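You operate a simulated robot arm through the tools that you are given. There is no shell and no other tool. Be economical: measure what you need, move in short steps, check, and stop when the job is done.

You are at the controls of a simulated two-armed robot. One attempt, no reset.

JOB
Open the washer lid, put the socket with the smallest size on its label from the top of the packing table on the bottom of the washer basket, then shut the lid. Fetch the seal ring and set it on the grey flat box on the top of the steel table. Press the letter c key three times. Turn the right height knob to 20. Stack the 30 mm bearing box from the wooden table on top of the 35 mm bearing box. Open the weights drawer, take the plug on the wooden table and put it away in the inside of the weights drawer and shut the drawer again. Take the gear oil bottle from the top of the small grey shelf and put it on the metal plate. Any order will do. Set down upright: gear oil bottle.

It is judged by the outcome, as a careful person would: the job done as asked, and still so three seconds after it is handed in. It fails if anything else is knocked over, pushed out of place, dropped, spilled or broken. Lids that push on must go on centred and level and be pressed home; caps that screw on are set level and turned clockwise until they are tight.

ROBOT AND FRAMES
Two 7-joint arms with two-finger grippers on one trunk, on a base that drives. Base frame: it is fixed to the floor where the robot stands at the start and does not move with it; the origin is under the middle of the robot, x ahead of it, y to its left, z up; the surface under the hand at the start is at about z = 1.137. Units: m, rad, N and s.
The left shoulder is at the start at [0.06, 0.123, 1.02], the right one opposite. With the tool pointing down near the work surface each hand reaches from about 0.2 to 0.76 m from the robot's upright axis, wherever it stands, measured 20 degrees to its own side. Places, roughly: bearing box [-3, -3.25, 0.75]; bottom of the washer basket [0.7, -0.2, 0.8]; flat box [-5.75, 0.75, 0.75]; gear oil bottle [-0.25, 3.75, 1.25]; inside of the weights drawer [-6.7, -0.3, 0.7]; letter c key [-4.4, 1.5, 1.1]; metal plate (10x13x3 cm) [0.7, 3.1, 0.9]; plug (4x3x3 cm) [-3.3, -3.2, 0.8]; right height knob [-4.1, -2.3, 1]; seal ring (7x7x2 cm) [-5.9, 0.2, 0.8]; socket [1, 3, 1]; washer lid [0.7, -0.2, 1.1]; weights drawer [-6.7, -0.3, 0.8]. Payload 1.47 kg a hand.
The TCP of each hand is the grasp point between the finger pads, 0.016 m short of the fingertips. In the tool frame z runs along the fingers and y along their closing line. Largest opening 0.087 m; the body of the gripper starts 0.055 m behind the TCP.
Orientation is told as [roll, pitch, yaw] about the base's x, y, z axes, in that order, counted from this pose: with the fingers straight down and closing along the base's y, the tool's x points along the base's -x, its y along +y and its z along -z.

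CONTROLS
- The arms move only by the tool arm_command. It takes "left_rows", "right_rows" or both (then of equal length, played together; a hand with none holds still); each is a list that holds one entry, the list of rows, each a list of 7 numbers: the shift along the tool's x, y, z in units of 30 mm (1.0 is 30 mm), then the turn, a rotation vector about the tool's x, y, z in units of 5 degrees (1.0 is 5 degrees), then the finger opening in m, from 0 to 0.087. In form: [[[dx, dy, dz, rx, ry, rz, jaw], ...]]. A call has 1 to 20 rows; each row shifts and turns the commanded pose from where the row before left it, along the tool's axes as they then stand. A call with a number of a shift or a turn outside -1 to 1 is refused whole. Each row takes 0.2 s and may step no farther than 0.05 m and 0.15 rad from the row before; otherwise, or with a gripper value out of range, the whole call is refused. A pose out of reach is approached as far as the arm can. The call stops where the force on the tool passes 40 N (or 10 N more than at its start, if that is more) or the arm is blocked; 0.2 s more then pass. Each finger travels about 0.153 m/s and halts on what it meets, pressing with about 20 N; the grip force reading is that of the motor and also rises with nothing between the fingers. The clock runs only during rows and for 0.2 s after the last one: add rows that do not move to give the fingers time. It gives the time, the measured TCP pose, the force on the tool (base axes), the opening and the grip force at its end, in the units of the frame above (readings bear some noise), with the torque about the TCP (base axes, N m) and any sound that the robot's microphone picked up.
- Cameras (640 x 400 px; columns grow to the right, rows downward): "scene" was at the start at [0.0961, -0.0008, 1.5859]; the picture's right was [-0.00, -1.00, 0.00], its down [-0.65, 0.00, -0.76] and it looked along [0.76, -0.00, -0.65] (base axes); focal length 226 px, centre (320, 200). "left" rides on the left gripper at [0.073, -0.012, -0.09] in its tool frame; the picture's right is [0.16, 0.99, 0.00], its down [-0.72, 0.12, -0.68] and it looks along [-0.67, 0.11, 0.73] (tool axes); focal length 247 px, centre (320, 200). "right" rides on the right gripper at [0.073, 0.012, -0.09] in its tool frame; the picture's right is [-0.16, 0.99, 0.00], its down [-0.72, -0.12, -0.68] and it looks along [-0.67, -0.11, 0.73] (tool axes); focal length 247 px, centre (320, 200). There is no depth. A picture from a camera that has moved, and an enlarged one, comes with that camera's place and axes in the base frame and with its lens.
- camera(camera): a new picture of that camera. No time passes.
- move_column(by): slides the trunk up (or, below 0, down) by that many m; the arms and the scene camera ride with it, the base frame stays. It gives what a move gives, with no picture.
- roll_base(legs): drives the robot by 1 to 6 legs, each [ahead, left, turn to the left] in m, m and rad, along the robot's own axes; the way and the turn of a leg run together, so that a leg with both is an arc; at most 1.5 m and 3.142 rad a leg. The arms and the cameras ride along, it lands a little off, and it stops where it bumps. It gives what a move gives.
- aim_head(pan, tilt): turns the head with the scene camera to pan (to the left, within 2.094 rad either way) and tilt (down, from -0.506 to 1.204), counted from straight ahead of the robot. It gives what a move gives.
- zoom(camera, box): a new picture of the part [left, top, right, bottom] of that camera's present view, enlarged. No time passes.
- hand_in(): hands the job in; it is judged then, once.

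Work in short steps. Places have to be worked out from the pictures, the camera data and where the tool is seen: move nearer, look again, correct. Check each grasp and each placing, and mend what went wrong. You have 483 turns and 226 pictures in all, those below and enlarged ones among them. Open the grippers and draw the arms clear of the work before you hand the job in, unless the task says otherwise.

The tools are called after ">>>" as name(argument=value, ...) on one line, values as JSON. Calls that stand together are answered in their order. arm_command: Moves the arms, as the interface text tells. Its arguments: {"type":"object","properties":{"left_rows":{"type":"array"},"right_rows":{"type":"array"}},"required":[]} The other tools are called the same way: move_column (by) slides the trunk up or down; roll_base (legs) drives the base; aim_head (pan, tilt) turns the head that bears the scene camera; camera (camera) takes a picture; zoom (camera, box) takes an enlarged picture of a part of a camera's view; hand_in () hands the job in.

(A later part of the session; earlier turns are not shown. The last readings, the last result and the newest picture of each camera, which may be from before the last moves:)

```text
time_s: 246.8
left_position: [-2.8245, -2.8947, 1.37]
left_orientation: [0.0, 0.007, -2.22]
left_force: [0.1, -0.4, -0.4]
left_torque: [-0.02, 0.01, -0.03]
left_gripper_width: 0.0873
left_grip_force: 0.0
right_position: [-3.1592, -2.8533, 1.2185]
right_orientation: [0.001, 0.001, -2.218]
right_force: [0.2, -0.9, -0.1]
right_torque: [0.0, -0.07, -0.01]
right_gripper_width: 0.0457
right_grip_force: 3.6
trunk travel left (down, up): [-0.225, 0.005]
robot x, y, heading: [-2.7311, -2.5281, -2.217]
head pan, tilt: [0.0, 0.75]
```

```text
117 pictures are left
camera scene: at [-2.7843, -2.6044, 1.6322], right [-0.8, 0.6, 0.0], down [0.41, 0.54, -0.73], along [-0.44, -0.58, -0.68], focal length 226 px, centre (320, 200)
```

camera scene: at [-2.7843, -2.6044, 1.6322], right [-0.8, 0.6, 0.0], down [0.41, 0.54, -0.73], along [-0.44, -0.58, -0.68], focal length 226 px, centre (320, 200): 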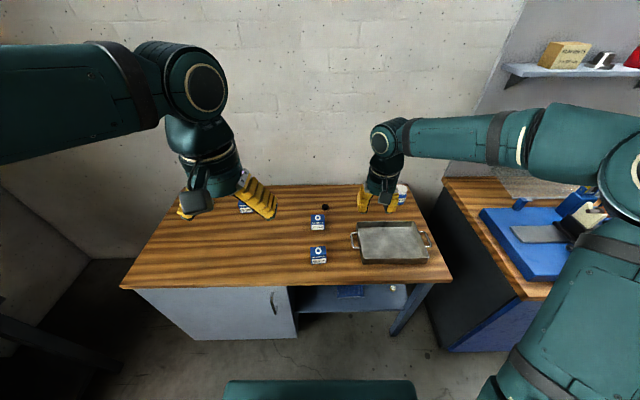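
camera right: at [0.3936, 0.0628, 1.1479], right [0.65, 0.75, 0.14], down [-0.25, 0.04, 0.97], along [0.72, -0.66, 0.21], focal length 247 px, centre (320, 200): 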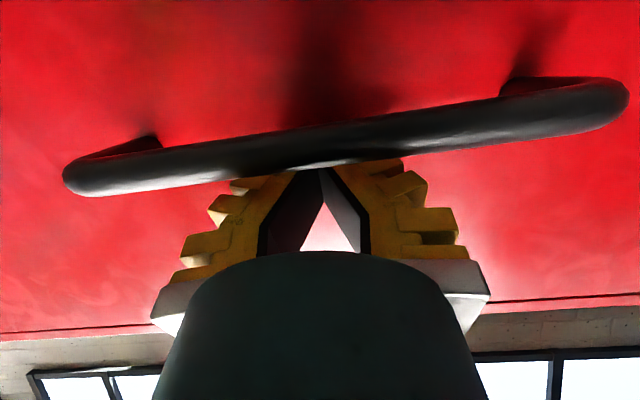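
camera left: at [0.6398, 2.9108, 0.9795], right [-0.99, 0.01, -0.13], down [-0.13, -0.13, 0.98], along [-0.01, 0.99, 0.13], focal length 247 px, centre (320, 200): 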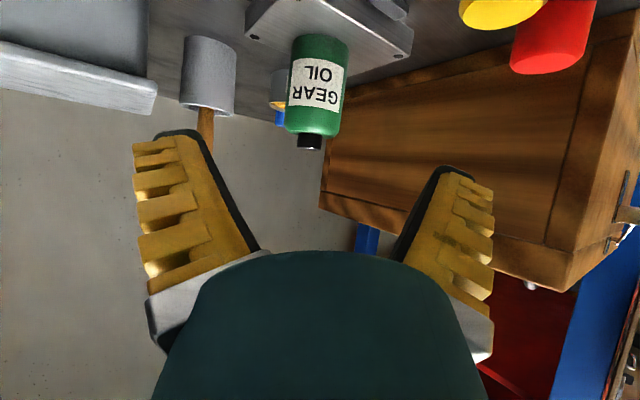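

Zooming on the desk objects.

>>> zoom(camera="scene", box=[230, 180, 350, 270])

>>> zoom(camera="scene", box=[340, 170, 460, 270])

>>> camera(camera="left")

>>> camera(camera="right")

```text
4.44 times, centred on (290, 225) of scene
camera zoom: at [-2.7843, -2.6044, 1.6322], right [-0.8, 0.6, 0.0], down [0.41, 0.54, -0.73], along [-0.44, -0.58, -0.68], focal length 1004 px, centre (453, 89)
```

zoom: 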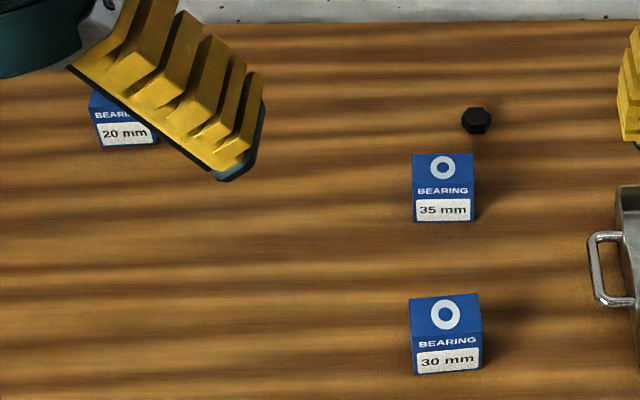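

```text
4.00 times, centred on (400, 220) of scene
camera zoom: at [-2.7843, -2.6044, 1.6322], right [-0.8, 0.6, 0.0], down [0.41, 0.54, -0.73], along [-0.44, -0.58, -0.68], focal length 903 px, centre (0, 120)
```

zoom: 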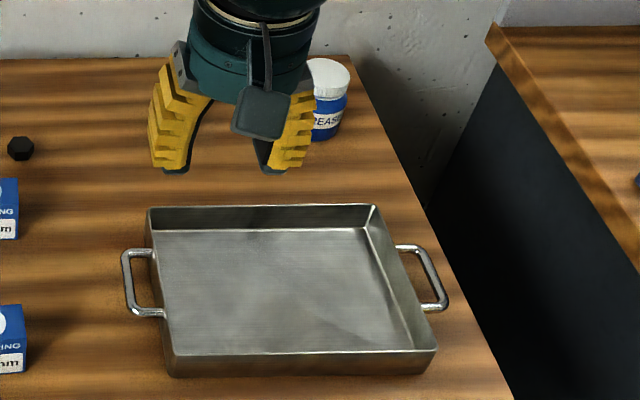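

```text
114 pictures are left
camera left: at [-2.7908, -2.8296, 1.4569], right [0.88, -0.47, 0.0], down [-0.35, -0.65, 0.68], along [-0.32, -0.6, -0.74], focal length 247 px, centre (320, 200)
```

left: 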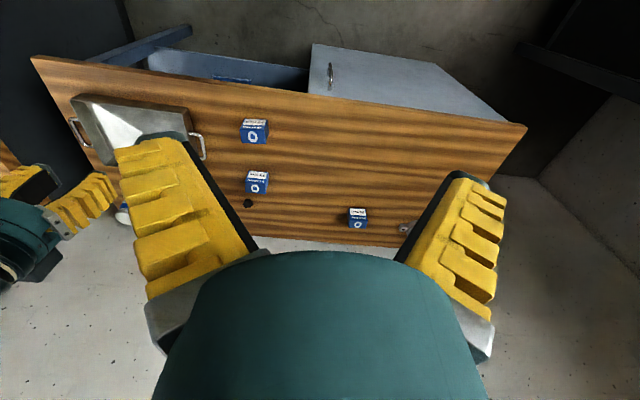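

```text
113 pictures are left
camera right: at [-3.106, -2.8021, 1.3077], right [0.69, -0.72, 0.0], down [-0.53, -0.51, 0.68], along [-0.49, -0.47, -0.73], focal length 247 px, centre (320, 200)
```

right: 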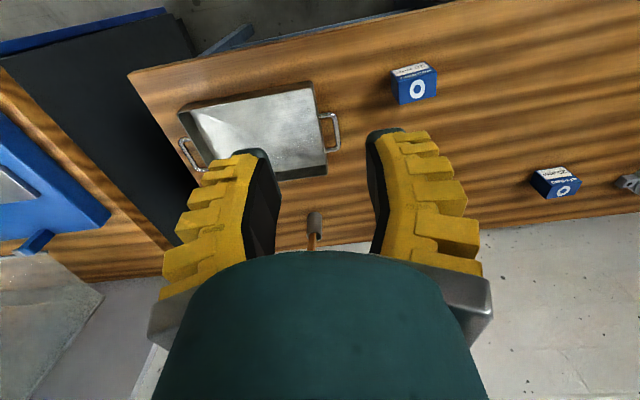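

The boxes are 30 mm (near), 35 mm (middle), 20 mm (left). The black hex piece may be the plug; I look closer at it and the other small items.

>>> zoom(camera="scene", box=[300, 195, 348, 225])

>>> zoom(camera="left", box=[230, 160, 430, 245])

>>> zoom(camera="right", box=[280, 190, 360, 255])

```text
13.33 times, centred on (324, 210) of scene
camera zoom: at [-2.7843, -2.6044, 1.6322], right [-0.8, 0.6, 0.0], down [0.41, 0.54, -0.73], along [-0.44, -0.58, -0.68], focal length 3010 px, centre (267, 67)
```

zoom: 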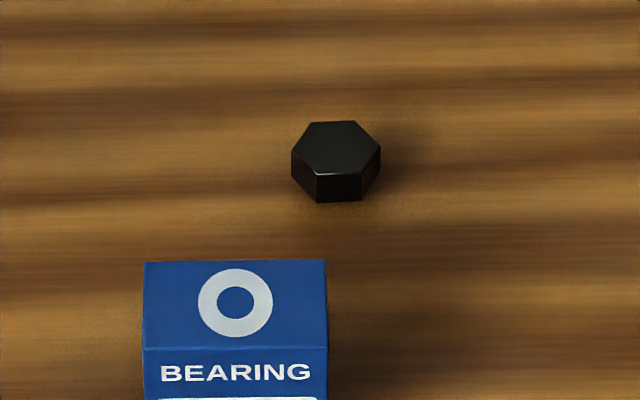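

```text
3.20 times, centred on (330, 202) of left
camera zoom: at [-2.7908, -2.8296, 1.4569], right [0.88, -0.47, 0.0], down [-0.35, -0.65, 0.68], along [-0.32, -0.6, -0.74], focal length 790 px, centre (288, 192)
```

zoom: 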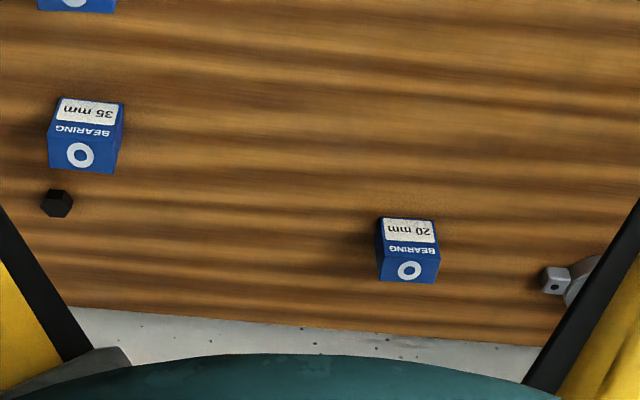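

```text
6.15 times, centred on (320, 222) of right
camera zoom: at [-3.106, -2.8021, 1.3077], right [0.69, -0.72, 0.0], down [-0.53, -0.51, 0.68], along [-0.49, -0.47, -0.73], focal length 1520 px, centre (320, 62)
```

zoom: 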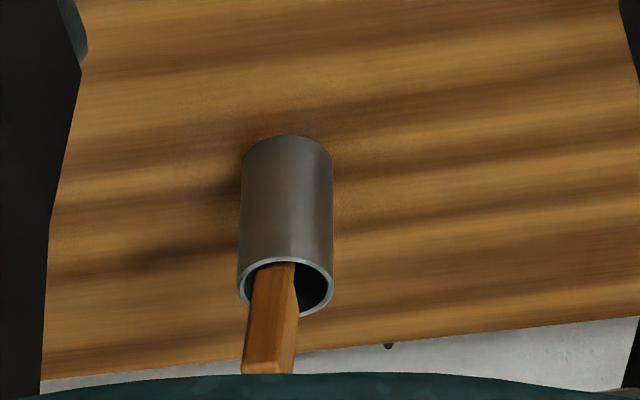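

The black hex is the plug. I'll use the right hand for the boxes: shift the base left 0.15 and ahead 0.1, and lower the trunk for better reach.

>>> roll_base(legs=[[0.1, 0.15, 0.01]])

>>> move_column(by=-0.15)

>>> arm_command(right_rows=[[[0, 0, 0, 0, 0, 0, 0.087], [0, 0, 0, 0, 0, 0, 0.087]]])

>>> camera(camera="right")

>>> camera(camera="scene")

```text
time_s: 248.7
left_position: [-2.7638, -3.0639, 1.3701]
left_orientation: [0.0, 0.005, -2.21]
left_force: [-0.5, 0.0, -0.5]
left_torque: [0.03, 0.01, 0.01]
left_gripper_width: 0.0868
left_grip_force: 0.1
right_position: [-3.0991, -3.0255, 1.2186]
right_orientation: [0.0, 0.003, -2.212]
right_force: [-0.3, -0.2, -0.8]
right_torque: [-0.03, -0.03, 0.0]
right_gripper_width: 0.0459
right_grip_force: 4.4
trunk travel left (down, up): [-0.225, 0.005]
robot x, y, heading: [-2.6717, -2.7011, -2.211]
head pan, tilt: [0.0, 0.75]
```

```text
time_s: 250.4
left_position: [-2.7632, -3.0635, 1.2173]
left_orientation: [0.0, 0.005, -2.209]
left_force: [0.1, -0.1, 0.0]
left_torque: [0.01, 0.02, 0.0]
left_gripper_width: 0.087
left_grip_force: 0.1
right_position: [-3.0995, -3.0247, 1.068]
right_orientation: [0.0, 0.001, -2.209]
right_force: [0.0, -0.2, -0.1]
right_torque: [0.01, -0.01, -0.02]
right_gripper_width: 0.046
right_grip_force: 3.7
trunk travel left (down, up): [-0.075, 0.155]
robot x, y, heading: [-2.6735, -2.6998, -2.214]
head pan, tilt: [0.0, 0.75]
```

```text
time_s: 251.1
left_position: [-2.7633, -3.0635, 1.2187]
left_orientation: [0.002, 0.004, -2.21]
left_force: [0.1, -0.4, 0.2]
left_torque: [0.05, 0.02, 0.0]
left_gripper_width: 0.0869
left_grip_force: 0.0
right_position: [-3.0989, -3.0265, 1.068]
right_orientation: [-0.001, 0.003, -2.211]
right_force: [-0.7, 0.3, 0.0]
right_torque: [0.02, 0.03, -0.02]
right_gripper_width: 0.087
right_grip_force: 0.0
trunk travel left (down, up): [-0.075, 0.155]
robot x, y, heading: [-2.6721, -2.6985, -2.211]
head pan, tilt: [0.0, 0.75]
```

```text
109 pictures are left
camera right: at [-3.046, -2.974, 1.1576], right [0.7, -0.72, 0.0], down [-0.53, -0.51, 0.68], along [-0.49, -0.47, -0.73], focal length 247 px, centre (320, 200)
```

right: 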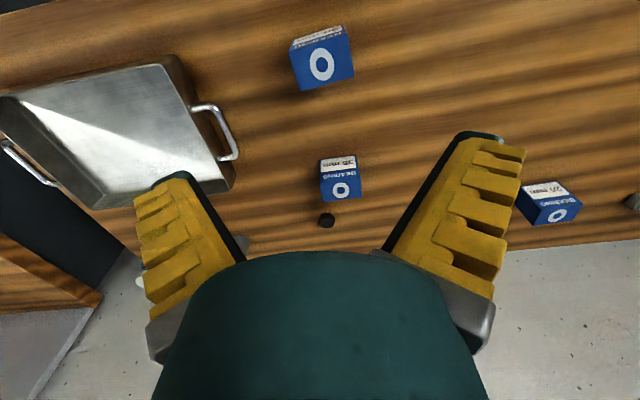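

```text
108 pictures are left
camera scene: at [-2.7257, -2.7739, 1.4821], right [-0.8, 0.6, 0.0], down [0.41, 0.55, -0.73], along [-0.44, -0.59, -0.68], focal length 226 px, centre (320, 200)
```

scene: 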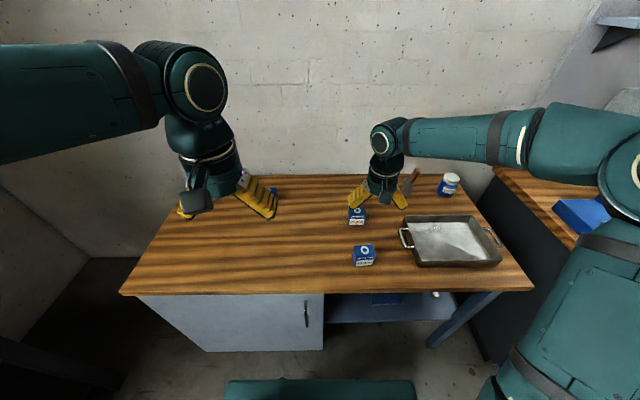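

Triangulated: 30 mm box top centre (−3.099, −3.028, 0.856), desk z≈0.795; the hand is right above it. Descend to z 0.93 and check alignment.

>>> arm_command(right_rows=[[[0, 0, 1, 0, 0, -0.6, 0.087], [0, 0, 1, 0, 0, 0, 0.087], [0, 0, 1, 0, 0, 0, 0.087], [0, 0, 1, 0, 0, 0, 0.087], [0, 0, 0.6, 0, 0, 0, 0.087], [0, 0, 0, 0, 0, 0, 0.087]]])

>>> camera(camera="right")

>>> zoom(camera="scene", box=[300, 170, 440, 290])

```text
time_s: 252.4
left_position: [-2.7639, -3.0634, 1.219]
left_orientation: [0.0, 0.006, -2.211]
left_force: [-0.1, -0.7, -0.6]
left_torque: [0.02, -0.01, 0.01]
left_gripper_width: 0.0871
left_grip_force: 0.0
right_position: [-3.0983, -3.0261, 0.9299]
right_orientation: [0.0, 0.004, -2.159]
right_force: [0.0, -0.5, -0.8]
right_torque: [0.0, 0.0, 0.0]
right_gripper_width: 0.087
right_grip_force: 0.1
trunk travel left (down, up): [-0.075, 0.155]
robot x, y, heading: [-2.6673, -2.6998, -2.213]
head pan, tilt: [0.0, 0.75]
```

```text
107 pictures are left
camera right: at [-3.0488, -2.9711, 1.0194], right [0.73, -0.68, 0.0], down [-0.5, -0.54, 0.68], along [-0.46, -0.5, -0.73], focal length 247 px, centre (320, 200)
```

right: 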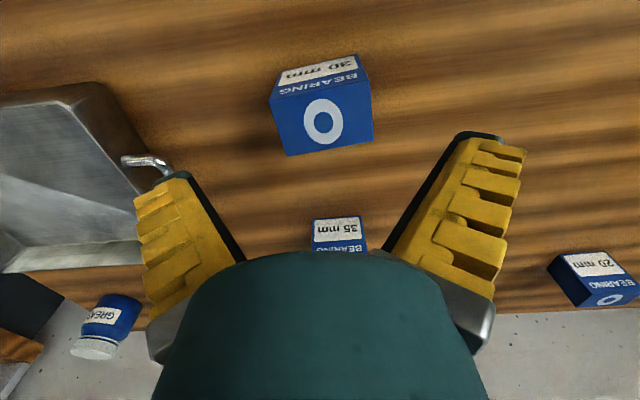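

```text
3.33 times, centred on (370, 230) of scene
camera zoom: at [-2.7257, -2.7738, 1.4822], right [-0.8, 0.6, 0.0], down [0.41, 0.55, -0.73], along [-0.44, -0.59, -0.68], focal length 753 px, centre (153, 100)
```

zoom: 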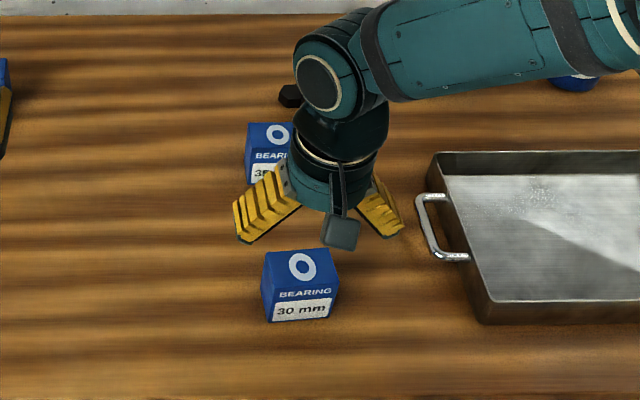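

Aligned. A small 3° more yaw, then descend to z≈0.832 around the box and close.

>>> arm_command(right_rows=[[[0, 0, 0.5, 0, 0, -0.6, 0.087], [0, 0, 0.9, 0, 0, 0, 0.087], [0, 0, 0.9, 0, 0, 0, 0.087], [0, 0, 0.9, 0, 0, 0, 0.087], [0, 0, 0, 0, 0, 0, 0.087]]])

>>> camera(camera="right")

```text
time_s: 253.7
left_position: [-2.7643, -3.0638, 1.2188]
left_orientation: [0.0, 0.004, -2.209]
left_force: [0.6, 0.0, 0.2]
left_torque: [-0.01, 0.02, 0.03]
left_gripper_width: 0.087
left_grip_force: 0.2
right_position: [-3.0991, -3.0248, 0.8341]
right_orientation: [0.002, 0.002, -2.106]
right_force: [2.3, -1.6, 5.4]
right_torque: [-0.07, -0.09, -0.04]
right_gripper_width: 0.088
right_grip_force: 0.1
trunk travel left (down, up): [-0.075, 0.155]
robot x, y, heading: [-2.6681, -2.6978, -2.21]
head pan, tilt: [0.0, 0.75]
```

```text
105 pictures are left
camera right: at [-3.0515, -2.9669, 0.9232], right [0.77, -0.64, 0.0], down [-0.47, -0.56, 0.68], along [-0.43, -0.52, -0.73], focal length 247 px, centre (320, 200)
```

right: 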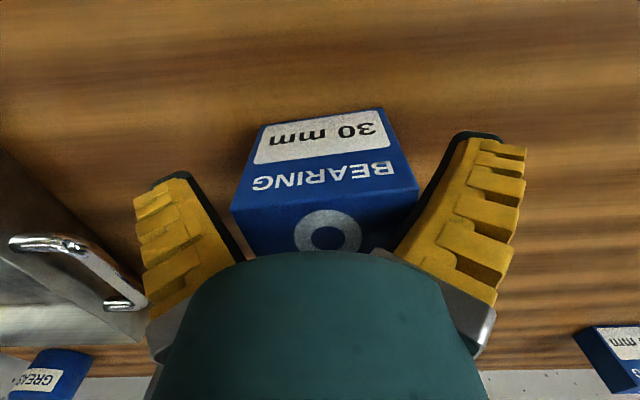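

A finger grazes the box edge (5 N). I rise 2.5 cm, shift 4 mm toward +y and descend again.

>>> arm_command(right_rows=[[[0, 0, -0.8, 0, 0, 0, 0.087], [0, 0.13, 0, 0, 0, 0, 0.087], [0, 0, 0, 0, 0, 0, 0.087]]])

>>> camera(camera="right")

```text
time_s: 254.4
left_position: [-2.7631, -3.0634, 1.2187]
left_orientation: [0.002, 0.005, -2.209]
left_force: [-0.3, -0.6, 0.0]
left_torque: [-0.02, 0.01, 0.03]
left_gripper_width: 0.0869
left_grip_force: 0.1
right_position: [-3.0962, -3.0261, 0.8586]
right_orientation: [0.001, 0.003, -2.109]
right_force: [0.3, -0.6, 0.4]
right_torque: [0.03, -0.01, 0.04]
right_gripper_width: 0.0869
right_grip_force: 0.1
trunk travel left (down, up): [-0.075, 0.155]
robot x, y, heading: [-2.6711, -2.7014, -2.215]
head pan, tilt: [0.0, 0.75]
```

```text
104 pictures are left
camera right: at [-3.0491, -2.9688, 0.9478], right [0.77, -0.64, 0.0], down [-0.47, -0.56, 0.68], along [-0.43, -0.52, -0.73], focal length 247 px, centre (320, 200)
```

right: 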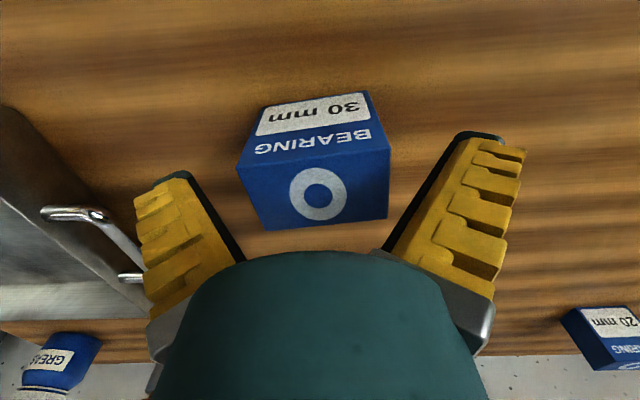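

Now the box top is centred (box width ≈0.072). Descend 2.6 cm again.

>>> arm_command(right_rows=[[[0, 0, 0.5, 0, 0, 0, 0.087], [0, 0, 0.4, 0, 0, 0, 0.087], [0, 0, 0, 0, 0, 0, 0.087]]])

>>> camera(camera="right")

```text
time_s: 255.2
left_position: [-2.7651, -3.0638, 1.2183]
left_orientation: [0.001, 0.006, -2.21]
left_force: [-0.6, 0.1, -1.1]
left_torque: [0.02, 0.02, 0.02]
left_gripper_width: 0.0871
left_grip_force: 0.0
right_position: [-3.0961, -3.0257, 0.8293]
right_orientation: [0.001, 0.002, -2.107]
right_force: [-4.0, 0.6, 6.5]
right_torque: [0.07, 0.07, 0.02]
right_gripper_width: 0.0884
right_grip_force: 0.2
trunk travel left (down, up): [-0.075, 0.155]
robot x, y, heading: [-2.6691, -2.6974, -2.211]
head pan, tilt: [0.0, 0.75]
```

```text
103 pictures are left
camera right: at [-3.0486, -2.9697, 0.9209], right [0.77, -0.64, 0.0], down [-0.47, -0.56, 0.68], along [-0.43, -0.52, -0.73], focal length 247 px, centre (320, 200)
```

right: 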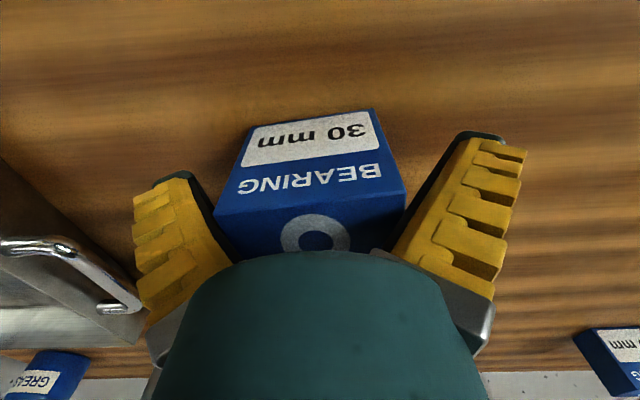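

Both sides are in contact range, the pads now straddle the box. I close.

>>> arm_command(right_rows=[[[0, 0, 0, 0, 0, 0, 0.06], [0, 0, 0, 0, 0, 0, 0.05], [0, 0, 0, 0, 0, 0, 0.05], [0, 0, 0, 0, 0, 0, 0.05]]])

>>> arm_command(right_rows=[[[0, 0, -0.5, 0, 0, 0, 0.05], [0, 0, -0.5, 0, 0, 0, 0.05], [0, 0, -0.7, 0, 0, 0, 0.05]]])

>>> camera(camera="right")

>>> zoom(camera="scene", box=[300, 170, 440, 290])

```text
time_s: 256.2
left_position: [-2.7636, -3.0646, 1.219]
left_orientation: [-0.001, 0.005, -2.208]
left_force: [0.3, 0.6, -0.1]
left_torque: [-0.02, 0.02, 0.01]
left_gripper_width: 0.0867
left_grip_force: 0.1
right_position: [-3.0966, -3.0274, 0.8303]
right_orientation: [-0.001, 0.004, -2.107]
right_force: [0.6, -0.1, -2.2]
right_torque: [-0.02, -0.02, 0.01]
right_gripper_width: 0.0748
right_grip_force: 20.2
trunk travel left (down, up): [-0.075, 0.155]
robot x, y, heading: [-2.6691, -2.7006, -2.216]
head pan, tilt: [0.0, 0.75]
```

```text
time_s: 257.1
left_position: [-2.764, -3.0629, 1.2186]
left_orientation: [-0.001, 0.005, -2.21]
left_force: [0.4, -0.2, -1.0]
left_torque: [0.02, 0.0, -0.01]
left_gripper_width: 0.087
left_grip_force: 0.1
right_position: [-3.0961, -3.0274, 0.8829]
right_orientation: [0.0, 0.004, -2.108]
right_force: [-0.1, -0.4, -2.7]
right_torque: [0.03, -0.05, -0.01]
right_gripper_width: 0.0746
right_grip_force: 20.1
trunk travel left (down, up): [-0.075, 0.155]
robot x, y, heading: [-2.6725, -2.6983, -2.212]
head pan, tilt: [0.0, 0.75]
```

```text
102 pictures are left
camera right: at [-3.0489, -2.9704, 0.972], right [0.77, -0.64, 0.0], down [-0.47, -0.57, 0.68], along [-0.43, -0.52, -0.74], focal length 247 px, centre (320, 200)
```

right: 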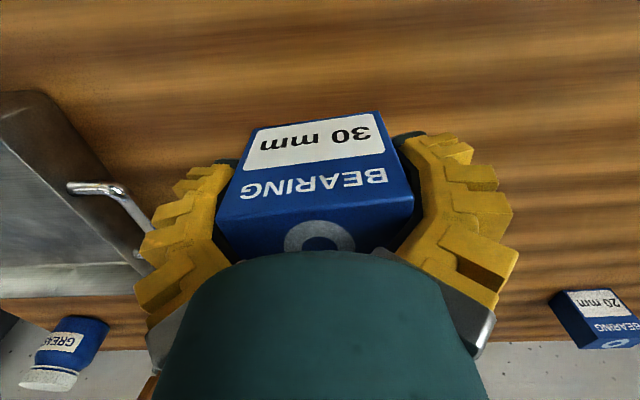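

```text
3.33 times, centred on (370, 230) of scene
camera zoom: at [-2.7255, -2.7736, 1.4822], right [-0.8, 0.6, 0.0], down [0.41, 0.55, -0.73], along [-0.44, -0.59, -0.68], focal length 753 px, centre (153, 100)
```

zoom: 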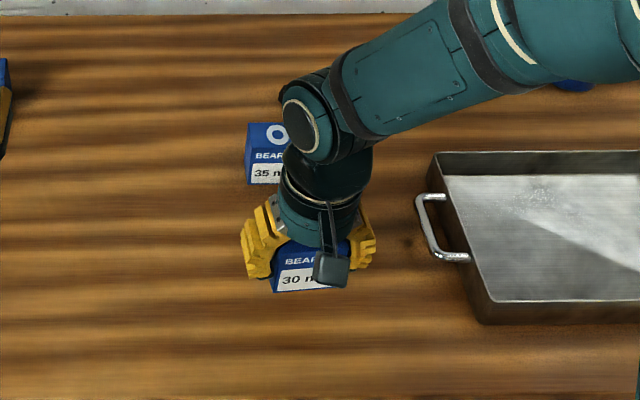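

Box held and lifted. I raise it, correct the yaw to the 35 mm box, and carry it forward over it.

>>> arm_command(right_rows=[[[0, 0, -1, 0, 0, 0.43, 0.05], [0, 0, -1, 0, 0, 0.43, 0.05], [0, 0, -1, 0, 0, 0, 0.05], [0, 0, -1, 0, 0, 0, 0.05], [-0.8, 0, 0, 0, 0, 0, 0.05], [-0.8, 0, 0, 0, 0, 0, 0.05], [-0.8, 0, 0, 0, 0, 0, 0.05], [-0.8, 0, 0, 0, 0, 0, 0.05], [0, 0, 0, 0, 0, 0, 0.05]]])

>>> camera(camera="right")

>>> zoom(camera="scene", box=[300, 150, 440, 270])

```text
time_s: 259.1
left_position: [-2.7648, -3.0632, 1.2191]
left_orientation: [0.002, 0.004, -2.209]
left_force: [0.3, 0.9, -0.5]
left_torque: [0.04, -0.01, 0.01]
left_gripper_width: 0.0871
left_grip_force: 0.0
right_position: [-3.152, -3.1058, 0.9997]
right_orientation: [0.001, 0.004, -2.183]
right_force: [-0.3, -0.7, -2.0]
right_torque: [0.02, -0.01, -0.04]
right_gripper_width: 0.075
right_grip_force: 19.6
trunk travel left (down, up): [-0.075, 0.155]
robot x, y, heading: [-2.6725, -2.6993, -2.214]
head pan, tilt: [0.0, 0.75]
```

```text
100 pictures are left
camera right: at [-3.0999, -3.0526, 1.0904], right [0.72, -0.7, 0.0], down [-0.51, -0.53, 0.68], along [-0.47, -0.49, -0.73], focal length 247 px, centre (320, 200)
```

right: 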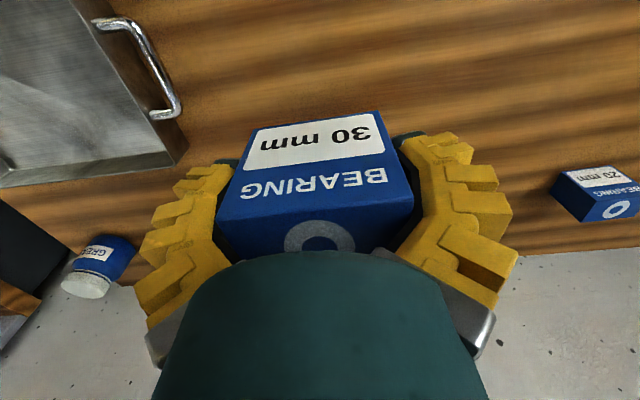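

```text
3.33 times, centred on (370, 210) of scene
camera zoom: at [-2.7257, -2.7737, 1.4822], right [-0.8, 0.6, 0.0], down [0.41, 0.55, -0.73], along [-0.44, -0.59, -0.68], focal length 753 px, centre (153, 167)
```

zoom: 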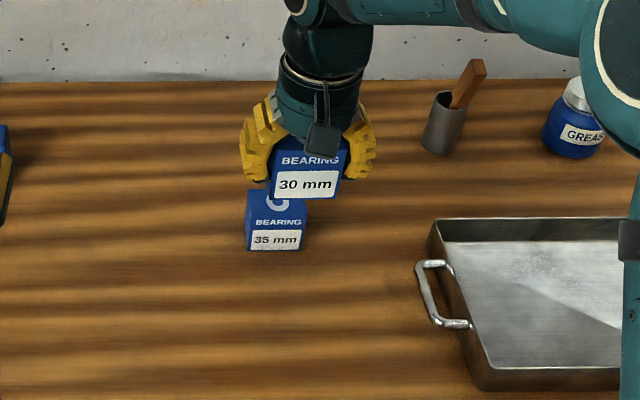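

Comparing both front faces in the scene view: I move 8 cm further forward and 4 mm left, then recheck.

>>> arm_command(right_rows=[[[-0.89, 0.045, 0, 0, 0, 0, 0.05], [-0.89, 0.045, 0, 0, 0, 0, 0.05], [-0.89, 0.045, 0, 0, 0, 0, 0.05], [0, 0, 1, 0, 0, 0, 0.05], [0, 0, 0.3, 0, 0, 0, 0.05], [0, 0, 0, 0, 0, 0, 0.05]]])

>>> zoom(camera="scene", box=[320, 170, 400, 230])

>>> camera(camera="left")

```text
time_s: 260.4
left_position: [-2.7643, -3.0637, 1.2183]
left_orientation: [0.001, 0.006, -2.209]
left_force: [0.6, -0.1, 0.0]
left_torque: [-0.02, 0.0, 0.01]
left_gripper_width: 0.0871
left_grip_force: 0.1
right_position: [-3.1945, -3.1731, 0.96]
right_orientation: [-0.001, 0.003, -2.184]
right_force: [0.3, 0.3, -1.7]
right_torque: [-0.02, 0.04, -0.02]
right_gripper_width: 0.0748
right_grip_force: 19.7
trunk travel left (down, up): [-0.075, 0.155]
robot x, y, heading: [-2.6725, -2.6987, -2.208]
head pan, tilt: [0.0, 0.75]
```

```text
6.67 times, centred on (360, 200) of scene
camera zoom: at [-2.7259, -2.774, 1.4821], right [-0.8, 0.6, 0.0], down [0.41, 0.55, -0.73], along [-0.44, -0.59, -0.68], focal length 1505 px, centre (53, 200)
```

zoom: 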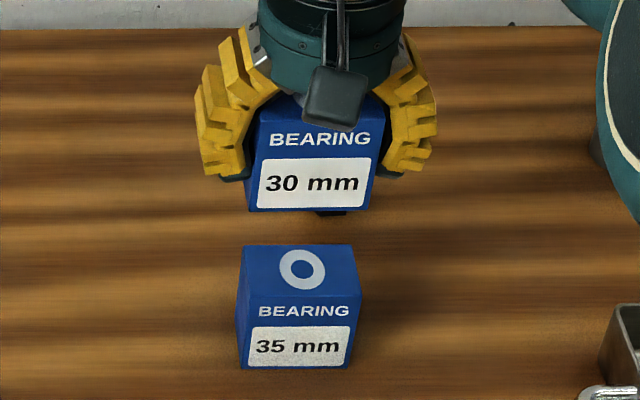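

```text
97 pictures are left
camera left: at [-2.7306, -2.9991, 1.3068], right [0.89, -0.46, 0.0], down [-0.34, -0.65, 0.68], along [-0.31, -0.6, -0.74], focal length 247 px, centre (320, 200)
```

left: 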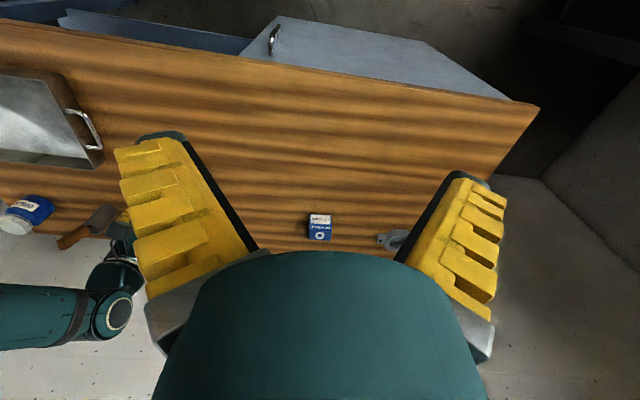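

Laterally aligned in the scene view. Lower 3.5 cm and compare front faces directly.

>>> arm_command(right_rows=[[[0, 0, 0.6, 0, 0, 0, 0.05], [0, 0, 0.5, 0, 0, 0, 0.05], [0, 0, 0, 0, 0, 0, 0.05]]])

>>> zoom(camera="scene", box=[320, 170, 400, 230])

```text
time_s: 261.2
left_position: [-2.7648, -3.0641, 1.2182]
left_orientation: [0.001, 0.006, -2.21]
left_force: [-0.6, 0.2, -0.6]
left_torque: [0.02, 0.01, 0.0]
left_gripper_width: 0.0869
left_grip_force: 0.1
right_position: [-3.1929, -3.1749, 0.928]
right_orientation: [0.0, 0.003, -2.18]
right_force: [-0.4, 0.4, -1.5]
right_torque: [-0.01, -0.01, 0.01]
right_gripper_width: 0.0748
right_grip_force: 20.1
trunk travel left (down, up): [-0.075, 0.155]
robot x, y, heading: [-2.6744, -2.7009, -2.21]
head pan, tilt: [0.0, 0.75]
```

```text
6.67 times, centred on (360, 200) of scene
camera zoom: at [-2.7259, -2.774, 1.4821], right [-0.8, 0.6, 0.0], down [0.41, 0.55, -0.73], along [-0.44, -0.59, -0.68], focal length 1505 px, centre (53, 200)
```

zoom: 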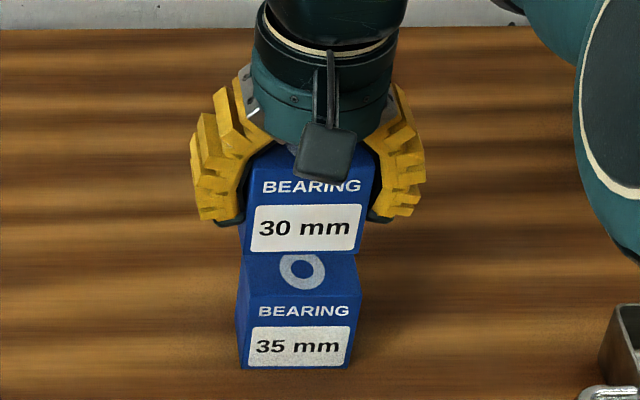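

Lower gently until contact, watching the force.

>>> arm_command(right_rows=[[[0, 0, 0.4, 0, 0, 0, 0.05], [0, 0, 0, 0, 0, 0, 0.05]]])

>>> arm_command(right_rows=[[[0, 0, 0.17, 0, 0, 0, 0.05], [0, 0, 0, 0, 0, 0, 0.05]]])

>>> arm_command(right_rows=[[[0, 0, 0.17, 0, 0, 0, 0.05], [0, 0, 0, 0, 0, 0, 0.05]]])

>>> zoom(camera="scene", box=[320, 170, 400, 230])

```text
time_s: 261.9
left_position: [-2.764, -3.0641, 1.2185]
left_orientation: [0.001, 0.005, -2.209]
left_force: [-0.7, 1.0, -0.1]
left_torque: [-0.02, -0.03, 0.01]
left_gripper_width: 0.087
left_grip_force: 0.1
right_position: [-3.1927, -3.1739, 0.9181]
right_orientation: [0.001, 0.002, -2.181]
right_force: [0.4, -1.0, -2.2]
right_torque: [0.0, 0.02, 0.0]
right_gripper_width: 0.0746
right_grip_force: 19.8
trunk travel left (down, up): [-0.075, 0.155]
robot x, y, heading: [-2.6728, -2.6957, -2.212]
head pan, tilt: [0.0, 0.75]
```

```text
time_s: 262.4
left_position: [-2.7652, -3.0641, 1.2178]
left_orientation: [0.0, 0.004, -2.209]
left_force: [0.6, -0.2, 0.1]
left_torque: [0.0, 0.0, 0.0]
left_gripper_width: 0.0871
left_grip_force: 0.1
right_position: [-3.1918, -3.1729, 0.9111]
right_orientation: [0.001, 0.003, -2.181]
right_force: [0.1, 0.0, -1.6]
right_torque: [0.04, 0.0, 0.03]
right_gripper_width: 0.075
right_grip_force: 19.9
trunk travel left (down, up): [-0.075, 0.155]
robot x, y, heading: [-2.6726, -2.6981, -2.211]
head pan, tilt: [0.0, 0.75]
```

```text
time_s: 263.1
left_position: [-2.7642, -3.0645, 1.2186]
left_orientation: [0.0, 0.006, -2.21]
left_force: [-0.1, 0.5, -0.5]
left_torque: [0.0, 0.03, 0.04]
left_gripper_width: 0.0872
left_grip_force: 0.1
right_position: [-3.1925, -3.1742, 0.9068]
right_orientation: [0.001, 0.003, -2.182]
right_force: [0.3, -0.4, -2.1]
right_torque: [0.0, 0.03, 0.02]
right_gripper_width: 0.0752
right_grip_force: 19.8
trunk travel left (down, up): [-0.075, 0.155]
robot x, y, heading: [-2.6743, -2.7031, -2.212]
head pan, tilt: [0.0, 0.75]
```

```text
6.67 times, centred on (360, 200) of scene
camera zoom: at [-2.7258, -2.774, 1.4821], right [-0.8, 0.6, 0.0], down [0.41, 0.55, -0.73], along [-0.44, -0.59, -0.68], focal length 1505 px, centre (53, 200)
```

zoom: 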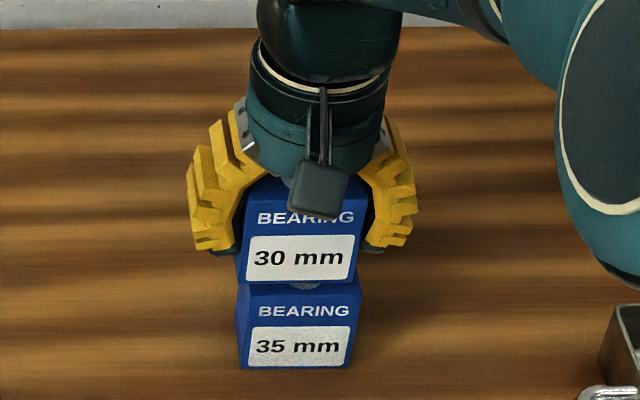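

Front faces are converging nicely. Keep lowering in 4 mm steps.

>>> arm_command(right_rows=[[[0, 0, 0.15, 0, 0, 0, 0.05], [0, 0, 0, 0, 0, 0, 0.05]]])

>>> arm_command(right_rows=[[[0, 0, 0.15, 0, 0, 0, 0.05], [0, 0, 0, 0, 0, 0, 0.05]]])

>>> arm_command(right_rows=[[[0, 0, 0.15, 0, 0, 0, 0.05], [0, 0, 0, 0, 0, 0, 0.05]]])

```text
time_s: 263.6
left_position: [-2.7653, -3.0642, 1.2184]
left_orientation: [-0.001, 0.006, -2.211]
left_force: [0.3, 0.2, 0.1]
left_torque: [-0.02, 0.01, 0.0]
left_gripper_width: 0.0872
left_grip_force: 0.2
right_position: [-3.1915, -3.1731, 0.9015]
right_orientation: [0.0, 0.002, -2.183]
right_force: [-1.3, 0.1, -1.7]
right_torque: [0.01, 0.03, -0.02]
right_gripper_width: 0.0749
right_grip_force: 20.2
trunk travel left (down, up): [-0.075, 0.155]
robot x, y, heading: [-2.6707, -2.6971, -2.211]
head pan, tilt: [0.0, 0.75]
```

```text
time_s: 264.2
left_position: [-2.7656, -3.0638, 1.2182]
left_orientation: [0.0, 0.005, -2.209]
left_force: [-0.1, 0.4, 0.1]
left_torque: [0.03, 0.01, -0.03]
left_gripper_width: 0.0872
left_grip_force: 0.1
right_position: [-3.1931, -3.174, 0.8971]
right_orientation: [-0.001, 0.003, -2.181]
right_force: [-0.1, 0.4, -1.7]
right_torque: [0.04, -0.01, 0.0]
right_gripper_width: 0.0752
right_grip_force: 20.3
trunk travel left (down, up): [-0.075, 0.155]
robot x, y, heading: [-2.675, -2.6993, -2.212]
head pan, tilt: [0.0, 0.75]
```

```text
time_s: 264.9
left_position: [-2.7642, -3.0643, 1.2188]
left_orientation: [-0.001, 0.004, -2.21]
left_force: [0.0, 0.1, -0.4]
left_torque: [0.01, 0.0, 0.0]
left_gripper_width: 0.0869
left_grip_force: 0.0
right_position: [-3.1927, -3.174, 0.8927]
right_orientation: [0.0, 0.002, -2.182]
right_force: [0.2, -0.1, -1.5]
right_torque: [-0.02, -0.02, 0.0]
right_gripper_width: 0.0747
right_grip_force: 20.0
trunk travel left (down, up): [-0.075, 0.155]
robot x, y, heading: [-2.6717, -2.6994, -2.211]
head pan, tilt: [0.0, 0.75]
```

>>> zoom(camera="scene", box=[320, 170, 400, 230])

```text
6.67 times, centred on (360, 200) of scene
camera zoom: at [-2.7258, -2.774, 1.4821], right [-0.8, 0.6, 0.0], down [0.41, 0.55, -0.73], along [-0.44, -0.59, -0.68], focal length 1505 px, centre (53, 200)
```

zoom: 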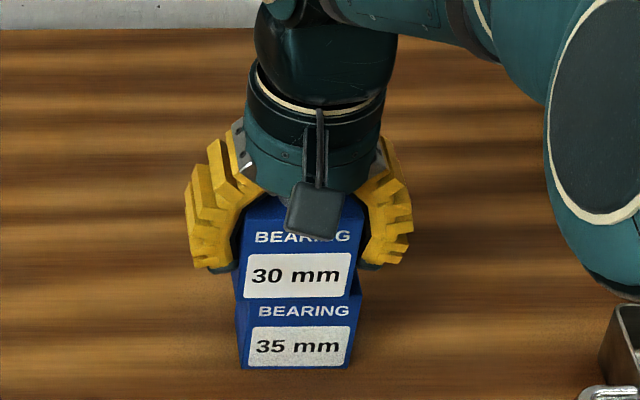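

Faces align almost perfectly; a bit more.

>>> arm_command(right_rows=[[[0, 0, 0.12, 0, 0, 0, 0.05], [0, 0, 0, 0, 0, 0, 0.05]]])

>>> arm_command(right_rows=[[[0, 0, 0.12, 0, 0, 0, 0.05], [0, 0, 0, 0, 0, 0, 0.05]]])

```text
time_s: 265.4
left_position: [-2.7621, -3.0637, 1.2187]
left_orientation: [0.0, 0.003, -2.207]
left_force: [0.0, -1.1, -0.2]
left_torque: [0.02, 0.02, -0.02]
left_gripper_width: 0.087
left_grip_force: 0.2
right_position: [-3.1927, -3.1739, 0.8932]
right_orientation: [0.0, -0.002, -2.182]
right_force: [1.3, 2.3, 18.0]
right_torque: [0.47, 0.17, -0.02]
right_gripper_width: 0.0732
right_grip_force: 20.4
trunk travel left (down, up): [-0.075, 0.155]
robot x, y, heading: [-2.6763, -2.7002, -2.209]
head pan, tilt: [0.0, 0.75]
```

```text
time_s: 266.2
left_position: [-2.7652, -3.0624, 1.2181]
left_orientation: [0.0, 0.004, -2.209]
left_force: [0.6, 0.2, -0.3]
left_torque: [0.0, -0.02, 0.01]
left_gripper_width: 0.087
left_grip_force: 0.0
right_position: [-3.1939, -3.177, 0.8922]
right_orientation: [0.002, -0.007, -2.182]
right_force: [2.3, 2.3, 14.9]
right_torque: [0.42, -0.15, -0.04]
right_gripper_width: 0.0724
right_grip_force: 19.6
trunk travel left (down, up): [-0.075, 0.155]
robot x, y, heading: [-2.6736, -2.7013, -2.217]
head pan, tilt: [0.0, 0.75]
stopped in row 2 (right hand): the force on the tool passed its limit at 40 N (the readings are from after the stop); the commanded pose is now the measured one
```

Contact made. Release gently and rise.

>>> arm_command(right_rows=[[[0, 0, -0.03, 0, 0, 0, 0.072], [0, 0, 0, 0, 0, 0, 0.077], [0, 0, 0, 0, 0, 0, 0.082], [0, 0, 0, 0, 0, 0, 0.087], [0, 0, 0, 0, 0, 0, 0.087], [0, 0, -0.4, 0, 0, 0, 0.087], [0, 0, -0.6, 0, 0, 0, 0.087], [0, 0, -1, 0, 0, 0, 0.087], [0, 0, -1, 0, 0, 0, 0.087], [0, 0, -1, 0, 0, 0, 0.087], [0, 0, -1, 0, 0, 0, 0.087]]])

>>> zoom(camera="scene", box=[300, 150, 440, 270])

>>> camera(camera="right")

```text
time_s: 268.6
left_position: [-2.7643, -3.0637, 1.2185]
left_orientation: [0.001, 0.005, -2.21]
left_force: [0.2, -0.3, -0.3]
left_torque: [0.0, 0.01, -0.01]
left_gripper_width: 0.0872
left_grip_force: 0.2
right_position: [-3.1939, -3.1746, 1.0421]
right_orientation: [0.001, -0.004, -2.181]
right_force: [-0.3, 0.0, 0.5]
right_torque: [-0.01, 0.01, -0.04]
right_gripper_width: 0.0869
right_grip_force: 0.0
trunk travel left (down, up): [-0.075, 0.155]
robot x, y, heading: [-2.6706, -2.6994, -2.213]
head pan, tilt: [0.0, 0.75]
```

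```text
3.33 times, centred on (370, 210) of scene
camera zoom: at [-2.7254, -2.7738, 1.4822], right [-0.8, 0.6, 0.0], down [0.41, 0.55, -0.73], along [-0.44, -0.59, -0.68], focal length 753 px, centre (153, 167)
```

zoom: 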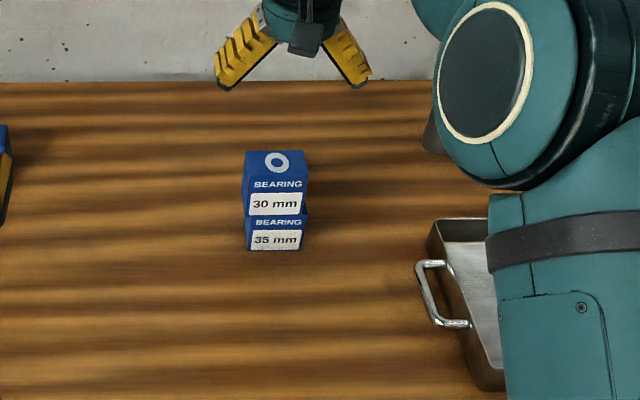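

```text
92 pictures are left
camera right: at [-3.142, -3.1213, 1.1313], right [0.72, -0.69, 0.0], down [-0.51, -0.52, 0.68], along [-0.47, -0.49, -0.73], focal length 247 px, centre (320, 200)
```

right: 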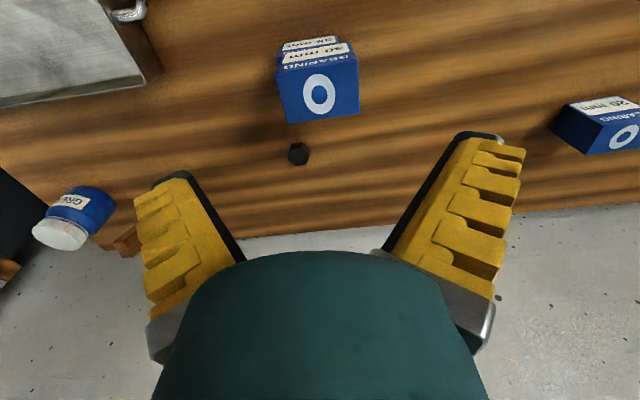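

Stack is done. The plug is behind it at ≈(−3.308, −3.248), 0.82 ahead; I strafe right 0.22 m so the right hand can approach past the stack's side, with a slight forward tilt.

>>> roll_base(legs=[[0.03, -0.22, 0.0]])

>>> arm_command(right_rows=[[[0, 0, 0, 0, -1, 0, 0.06], [0, 0, 0, 0, -1, 0, 0.06], [0, 0.6, 0, 0, -1, 0, 0.06], [0, 0.8, 0, 0, -1, 0, 0.06], [0, 0.8, 0, 0, -1, 0, 0.06], [0, 0.8, 0, 0, 0, 0, 0.06], [0, 0.8, 0, 0, 0, 0, 0.06], [0, 0, 0, 0, 0, 0, 0.06]]])

>>> camera(camera="right")

```text
time_s: 271.2
left_position: [-2.9565, -2.9573, 1.2179]
left_orientation: [-0.001, 0.004, -2.209]
left_force: [0.0, 0.0, 0.1]
left_torque: [0.02, -0.03, -0.03]
left_gripper_width: 0.0869
left_grip_force: 0.1
right_position: [-3.3859, -3.0692, 1.0409]
right_orientation: [0.003, -0.005, -2.181]
right_force: [0.8, 0.0, 0.6]
right_torque: [-0.02, 0.01, 0.0]
right_gripper_width: 0.087
right_grip_force: 0.0
trunk travel left (down, up): [-0.075, 0.155]
robot x, y, heading: [-2.8619, -2.5921, -2.213]
head pan, tilt: [0.0, 0.75]
```

```text
time_s: 273.0
left_position: [-2.9575, -2.9562, 1.2187]
left_orientation: [0.001, 0.006, -2.21]
left_force: [-0.5, 0.0, -0.4]
left_torque: [-0.02, 0.01, 0.0]
left_gripper_width: 0.087
left_grip_force: 0.1
right_position: [-3.2948, -3.133, 1.0422]
right_orientation: [0.002, -0.442, -2.184]
right_force: [-0.1, 0.3, 0.2]
right_torque: [0.0, 0.0, -0.03]
right_gripper_width: 0.0644
right_grip_force: 3.1
trunk travel left (down, up): [-0.075, 0.155]
robot x, y, heading: [-2.8616, -2.592, -2.209]
head pan, tilt: [0.0, 0.75]
```

```text
91 pictures are left
camera right: at [-3.2244, -3.0534, 1.092], right [0.73, -0.68, 0.07], down [-0.31, -0.23, 0.92], along [-0.62, -0.69, -0.38], focal length 247 px, centre (320, 200)
```

right: 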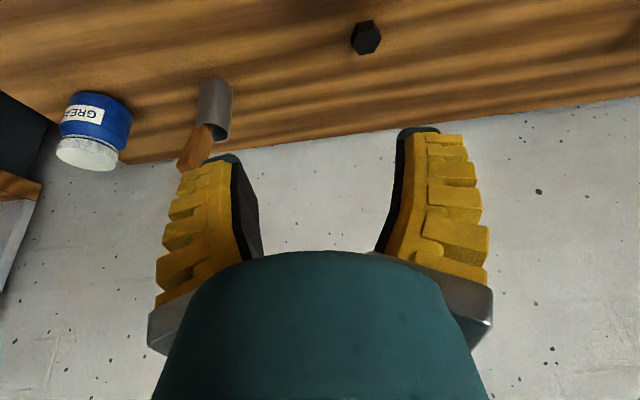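

Plug confirmed at (−3.308, −3.249). To keep the hand camera clear of the box stack I yaw the hand 30° left, then approach along the tool axis.

>>> arm_command(right_rows=[[[0, 0, 0, -0.427, 0, -0.904, 0.06], [0, 0, 0, -0.427, 0, -0.904, 0.06], [0, 0, 0, -0.427, 0, -0.904, 0.06], [0, 0, 0, -0.427, 0, -0.904, 0.06], [0, 0, 0, -0.427, 0, -0.904, 0.06], [0, 0, 0, -0.427, 0, -0.904, 0.06], [-0.06, 0, 1, 0, 0, 0, 0.06], [-0.06, 0, 1, 0, 0, 0, 0.06], [-0.06, 0, 1, 0, 0, 0, 0.06], [-0.06, 0, 1, 0, 0, 0, 0.06], [0, 0, 0, 0, 0, 0, 0.06]]])

>>> camera(camera="right")

>>> camera(camera="scene")

```text
time_s: 275.4
left_position: [-2.9554, -2.9574, 1.2183]
left_orientation: [0.0, 0.006, -2.209]
left_force: [0.3, -0.8, 0.2]
left_torque: [-0.03, -0.04, 0.0]
left_gripper_width: 0.0866
left_grip_force: 0.1
right_position: [-3.2981, -3.1913, 0.9369]
right_orientation: [0.001, -0.441, -1.658]
right_force: [0.1, 0.0, 0.8]
right_torque: [-0.02, 0.01, 0.01]
right_gripper_width: 0.0645
right_grip_force: 3.2
trunk travel left (down, up): [-0.075, 0.155]
robot x, y, heading: [-2.8617, -2.5888, -2.21]
head pan, tilt: [0.0, 0.75]
```

```text
90 pictures are left
camera right: at [-3.2767, -3.0879, 0.9865], right [0.97, -0.23, 0.07], down [-0.15, -0.35, 0.92], along [-0.19, -0.91, -0.38], focal length 247 px, centre (320, 200)
```

right: 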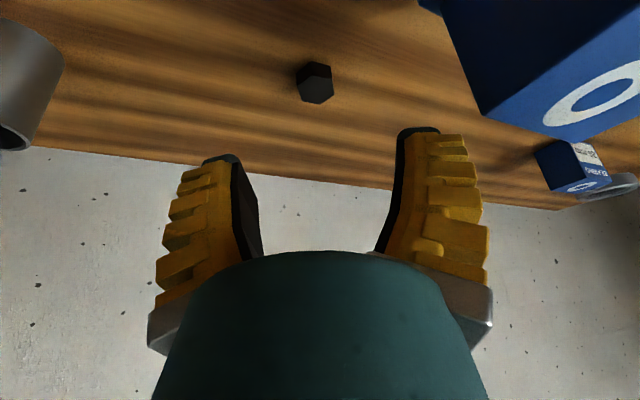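

```text
89 pictures are left
camera scene: at [-2.9178, -2.667, 1.4822], right [-0.8, 0.6, 0.0], down [0.41, 0.55, -0.73], along [-0.44, -0.59, -0.68], focal length 226 px, centre (320, 200)
```

scene: 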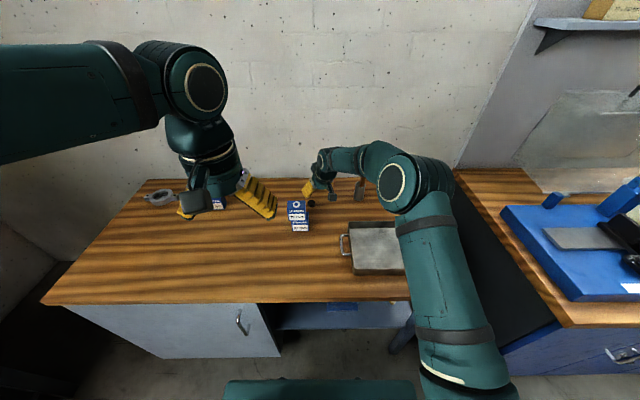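

On track. Continue 12.5 cm along the tool axis to the plug.

>>> arm_command(right_rows=[[[-0.04, -0.02, 1, 0, 0, 0, 0.06], [-0.04, -0.02, 1, 0, 0, 0, 0.06], [-0.04, -0.02, 0.9, 0, 0, 0, 0.06], [-0.04, -0.02, 0.8, 0, 0, 0, 0.06], [0, 0, 0.4, 0, 0, 0, 0.06], [0, 0, 0, 0, 0, 0, 0.06]]])

>>> camera(camera="right")

```text
time_s: 276.8
left_position: [-2.957, -2.9577, 1.218]
left_orientation: [0.0, 0.005, -2.21]
left_force: [-0.5, -0.1, -1.2]
left_torque: [0.0, 0.0, 0.0]
left_gripper_width: 0.0869
left_grip_force: 0.1
right_position: [-3.3063, -3.2475, 0.8272]
right_orientation: [0.001, -0.442, -1.658]
right_force: [0.1, -0.4, -0.1]
right_torque: [0.01, 0.0, 0.02]
right_gripper_width: 0.0647
right_grip_force: 3.6
trunk travel left (down, up): [-0.075, 0.155]
robot x, y, heading: [-2.8651, -2.5939, -2.208]
head pan, tilt: [0.0, 0.75]
```

```text
88 pictures are left
camera right: at [-3.2845, -3.1445, 0.877], right [0.97, -0.23, 0.07], down [-0.15, -0.35, 0.92], along [-0.19, -0.91, -0.38], focal length 247 px, centre (320, 200)
```

right: 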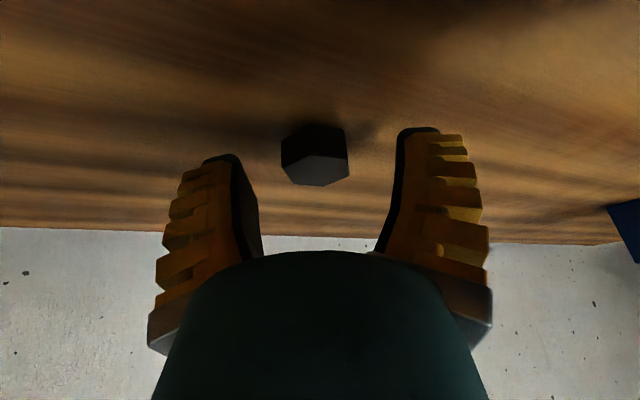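

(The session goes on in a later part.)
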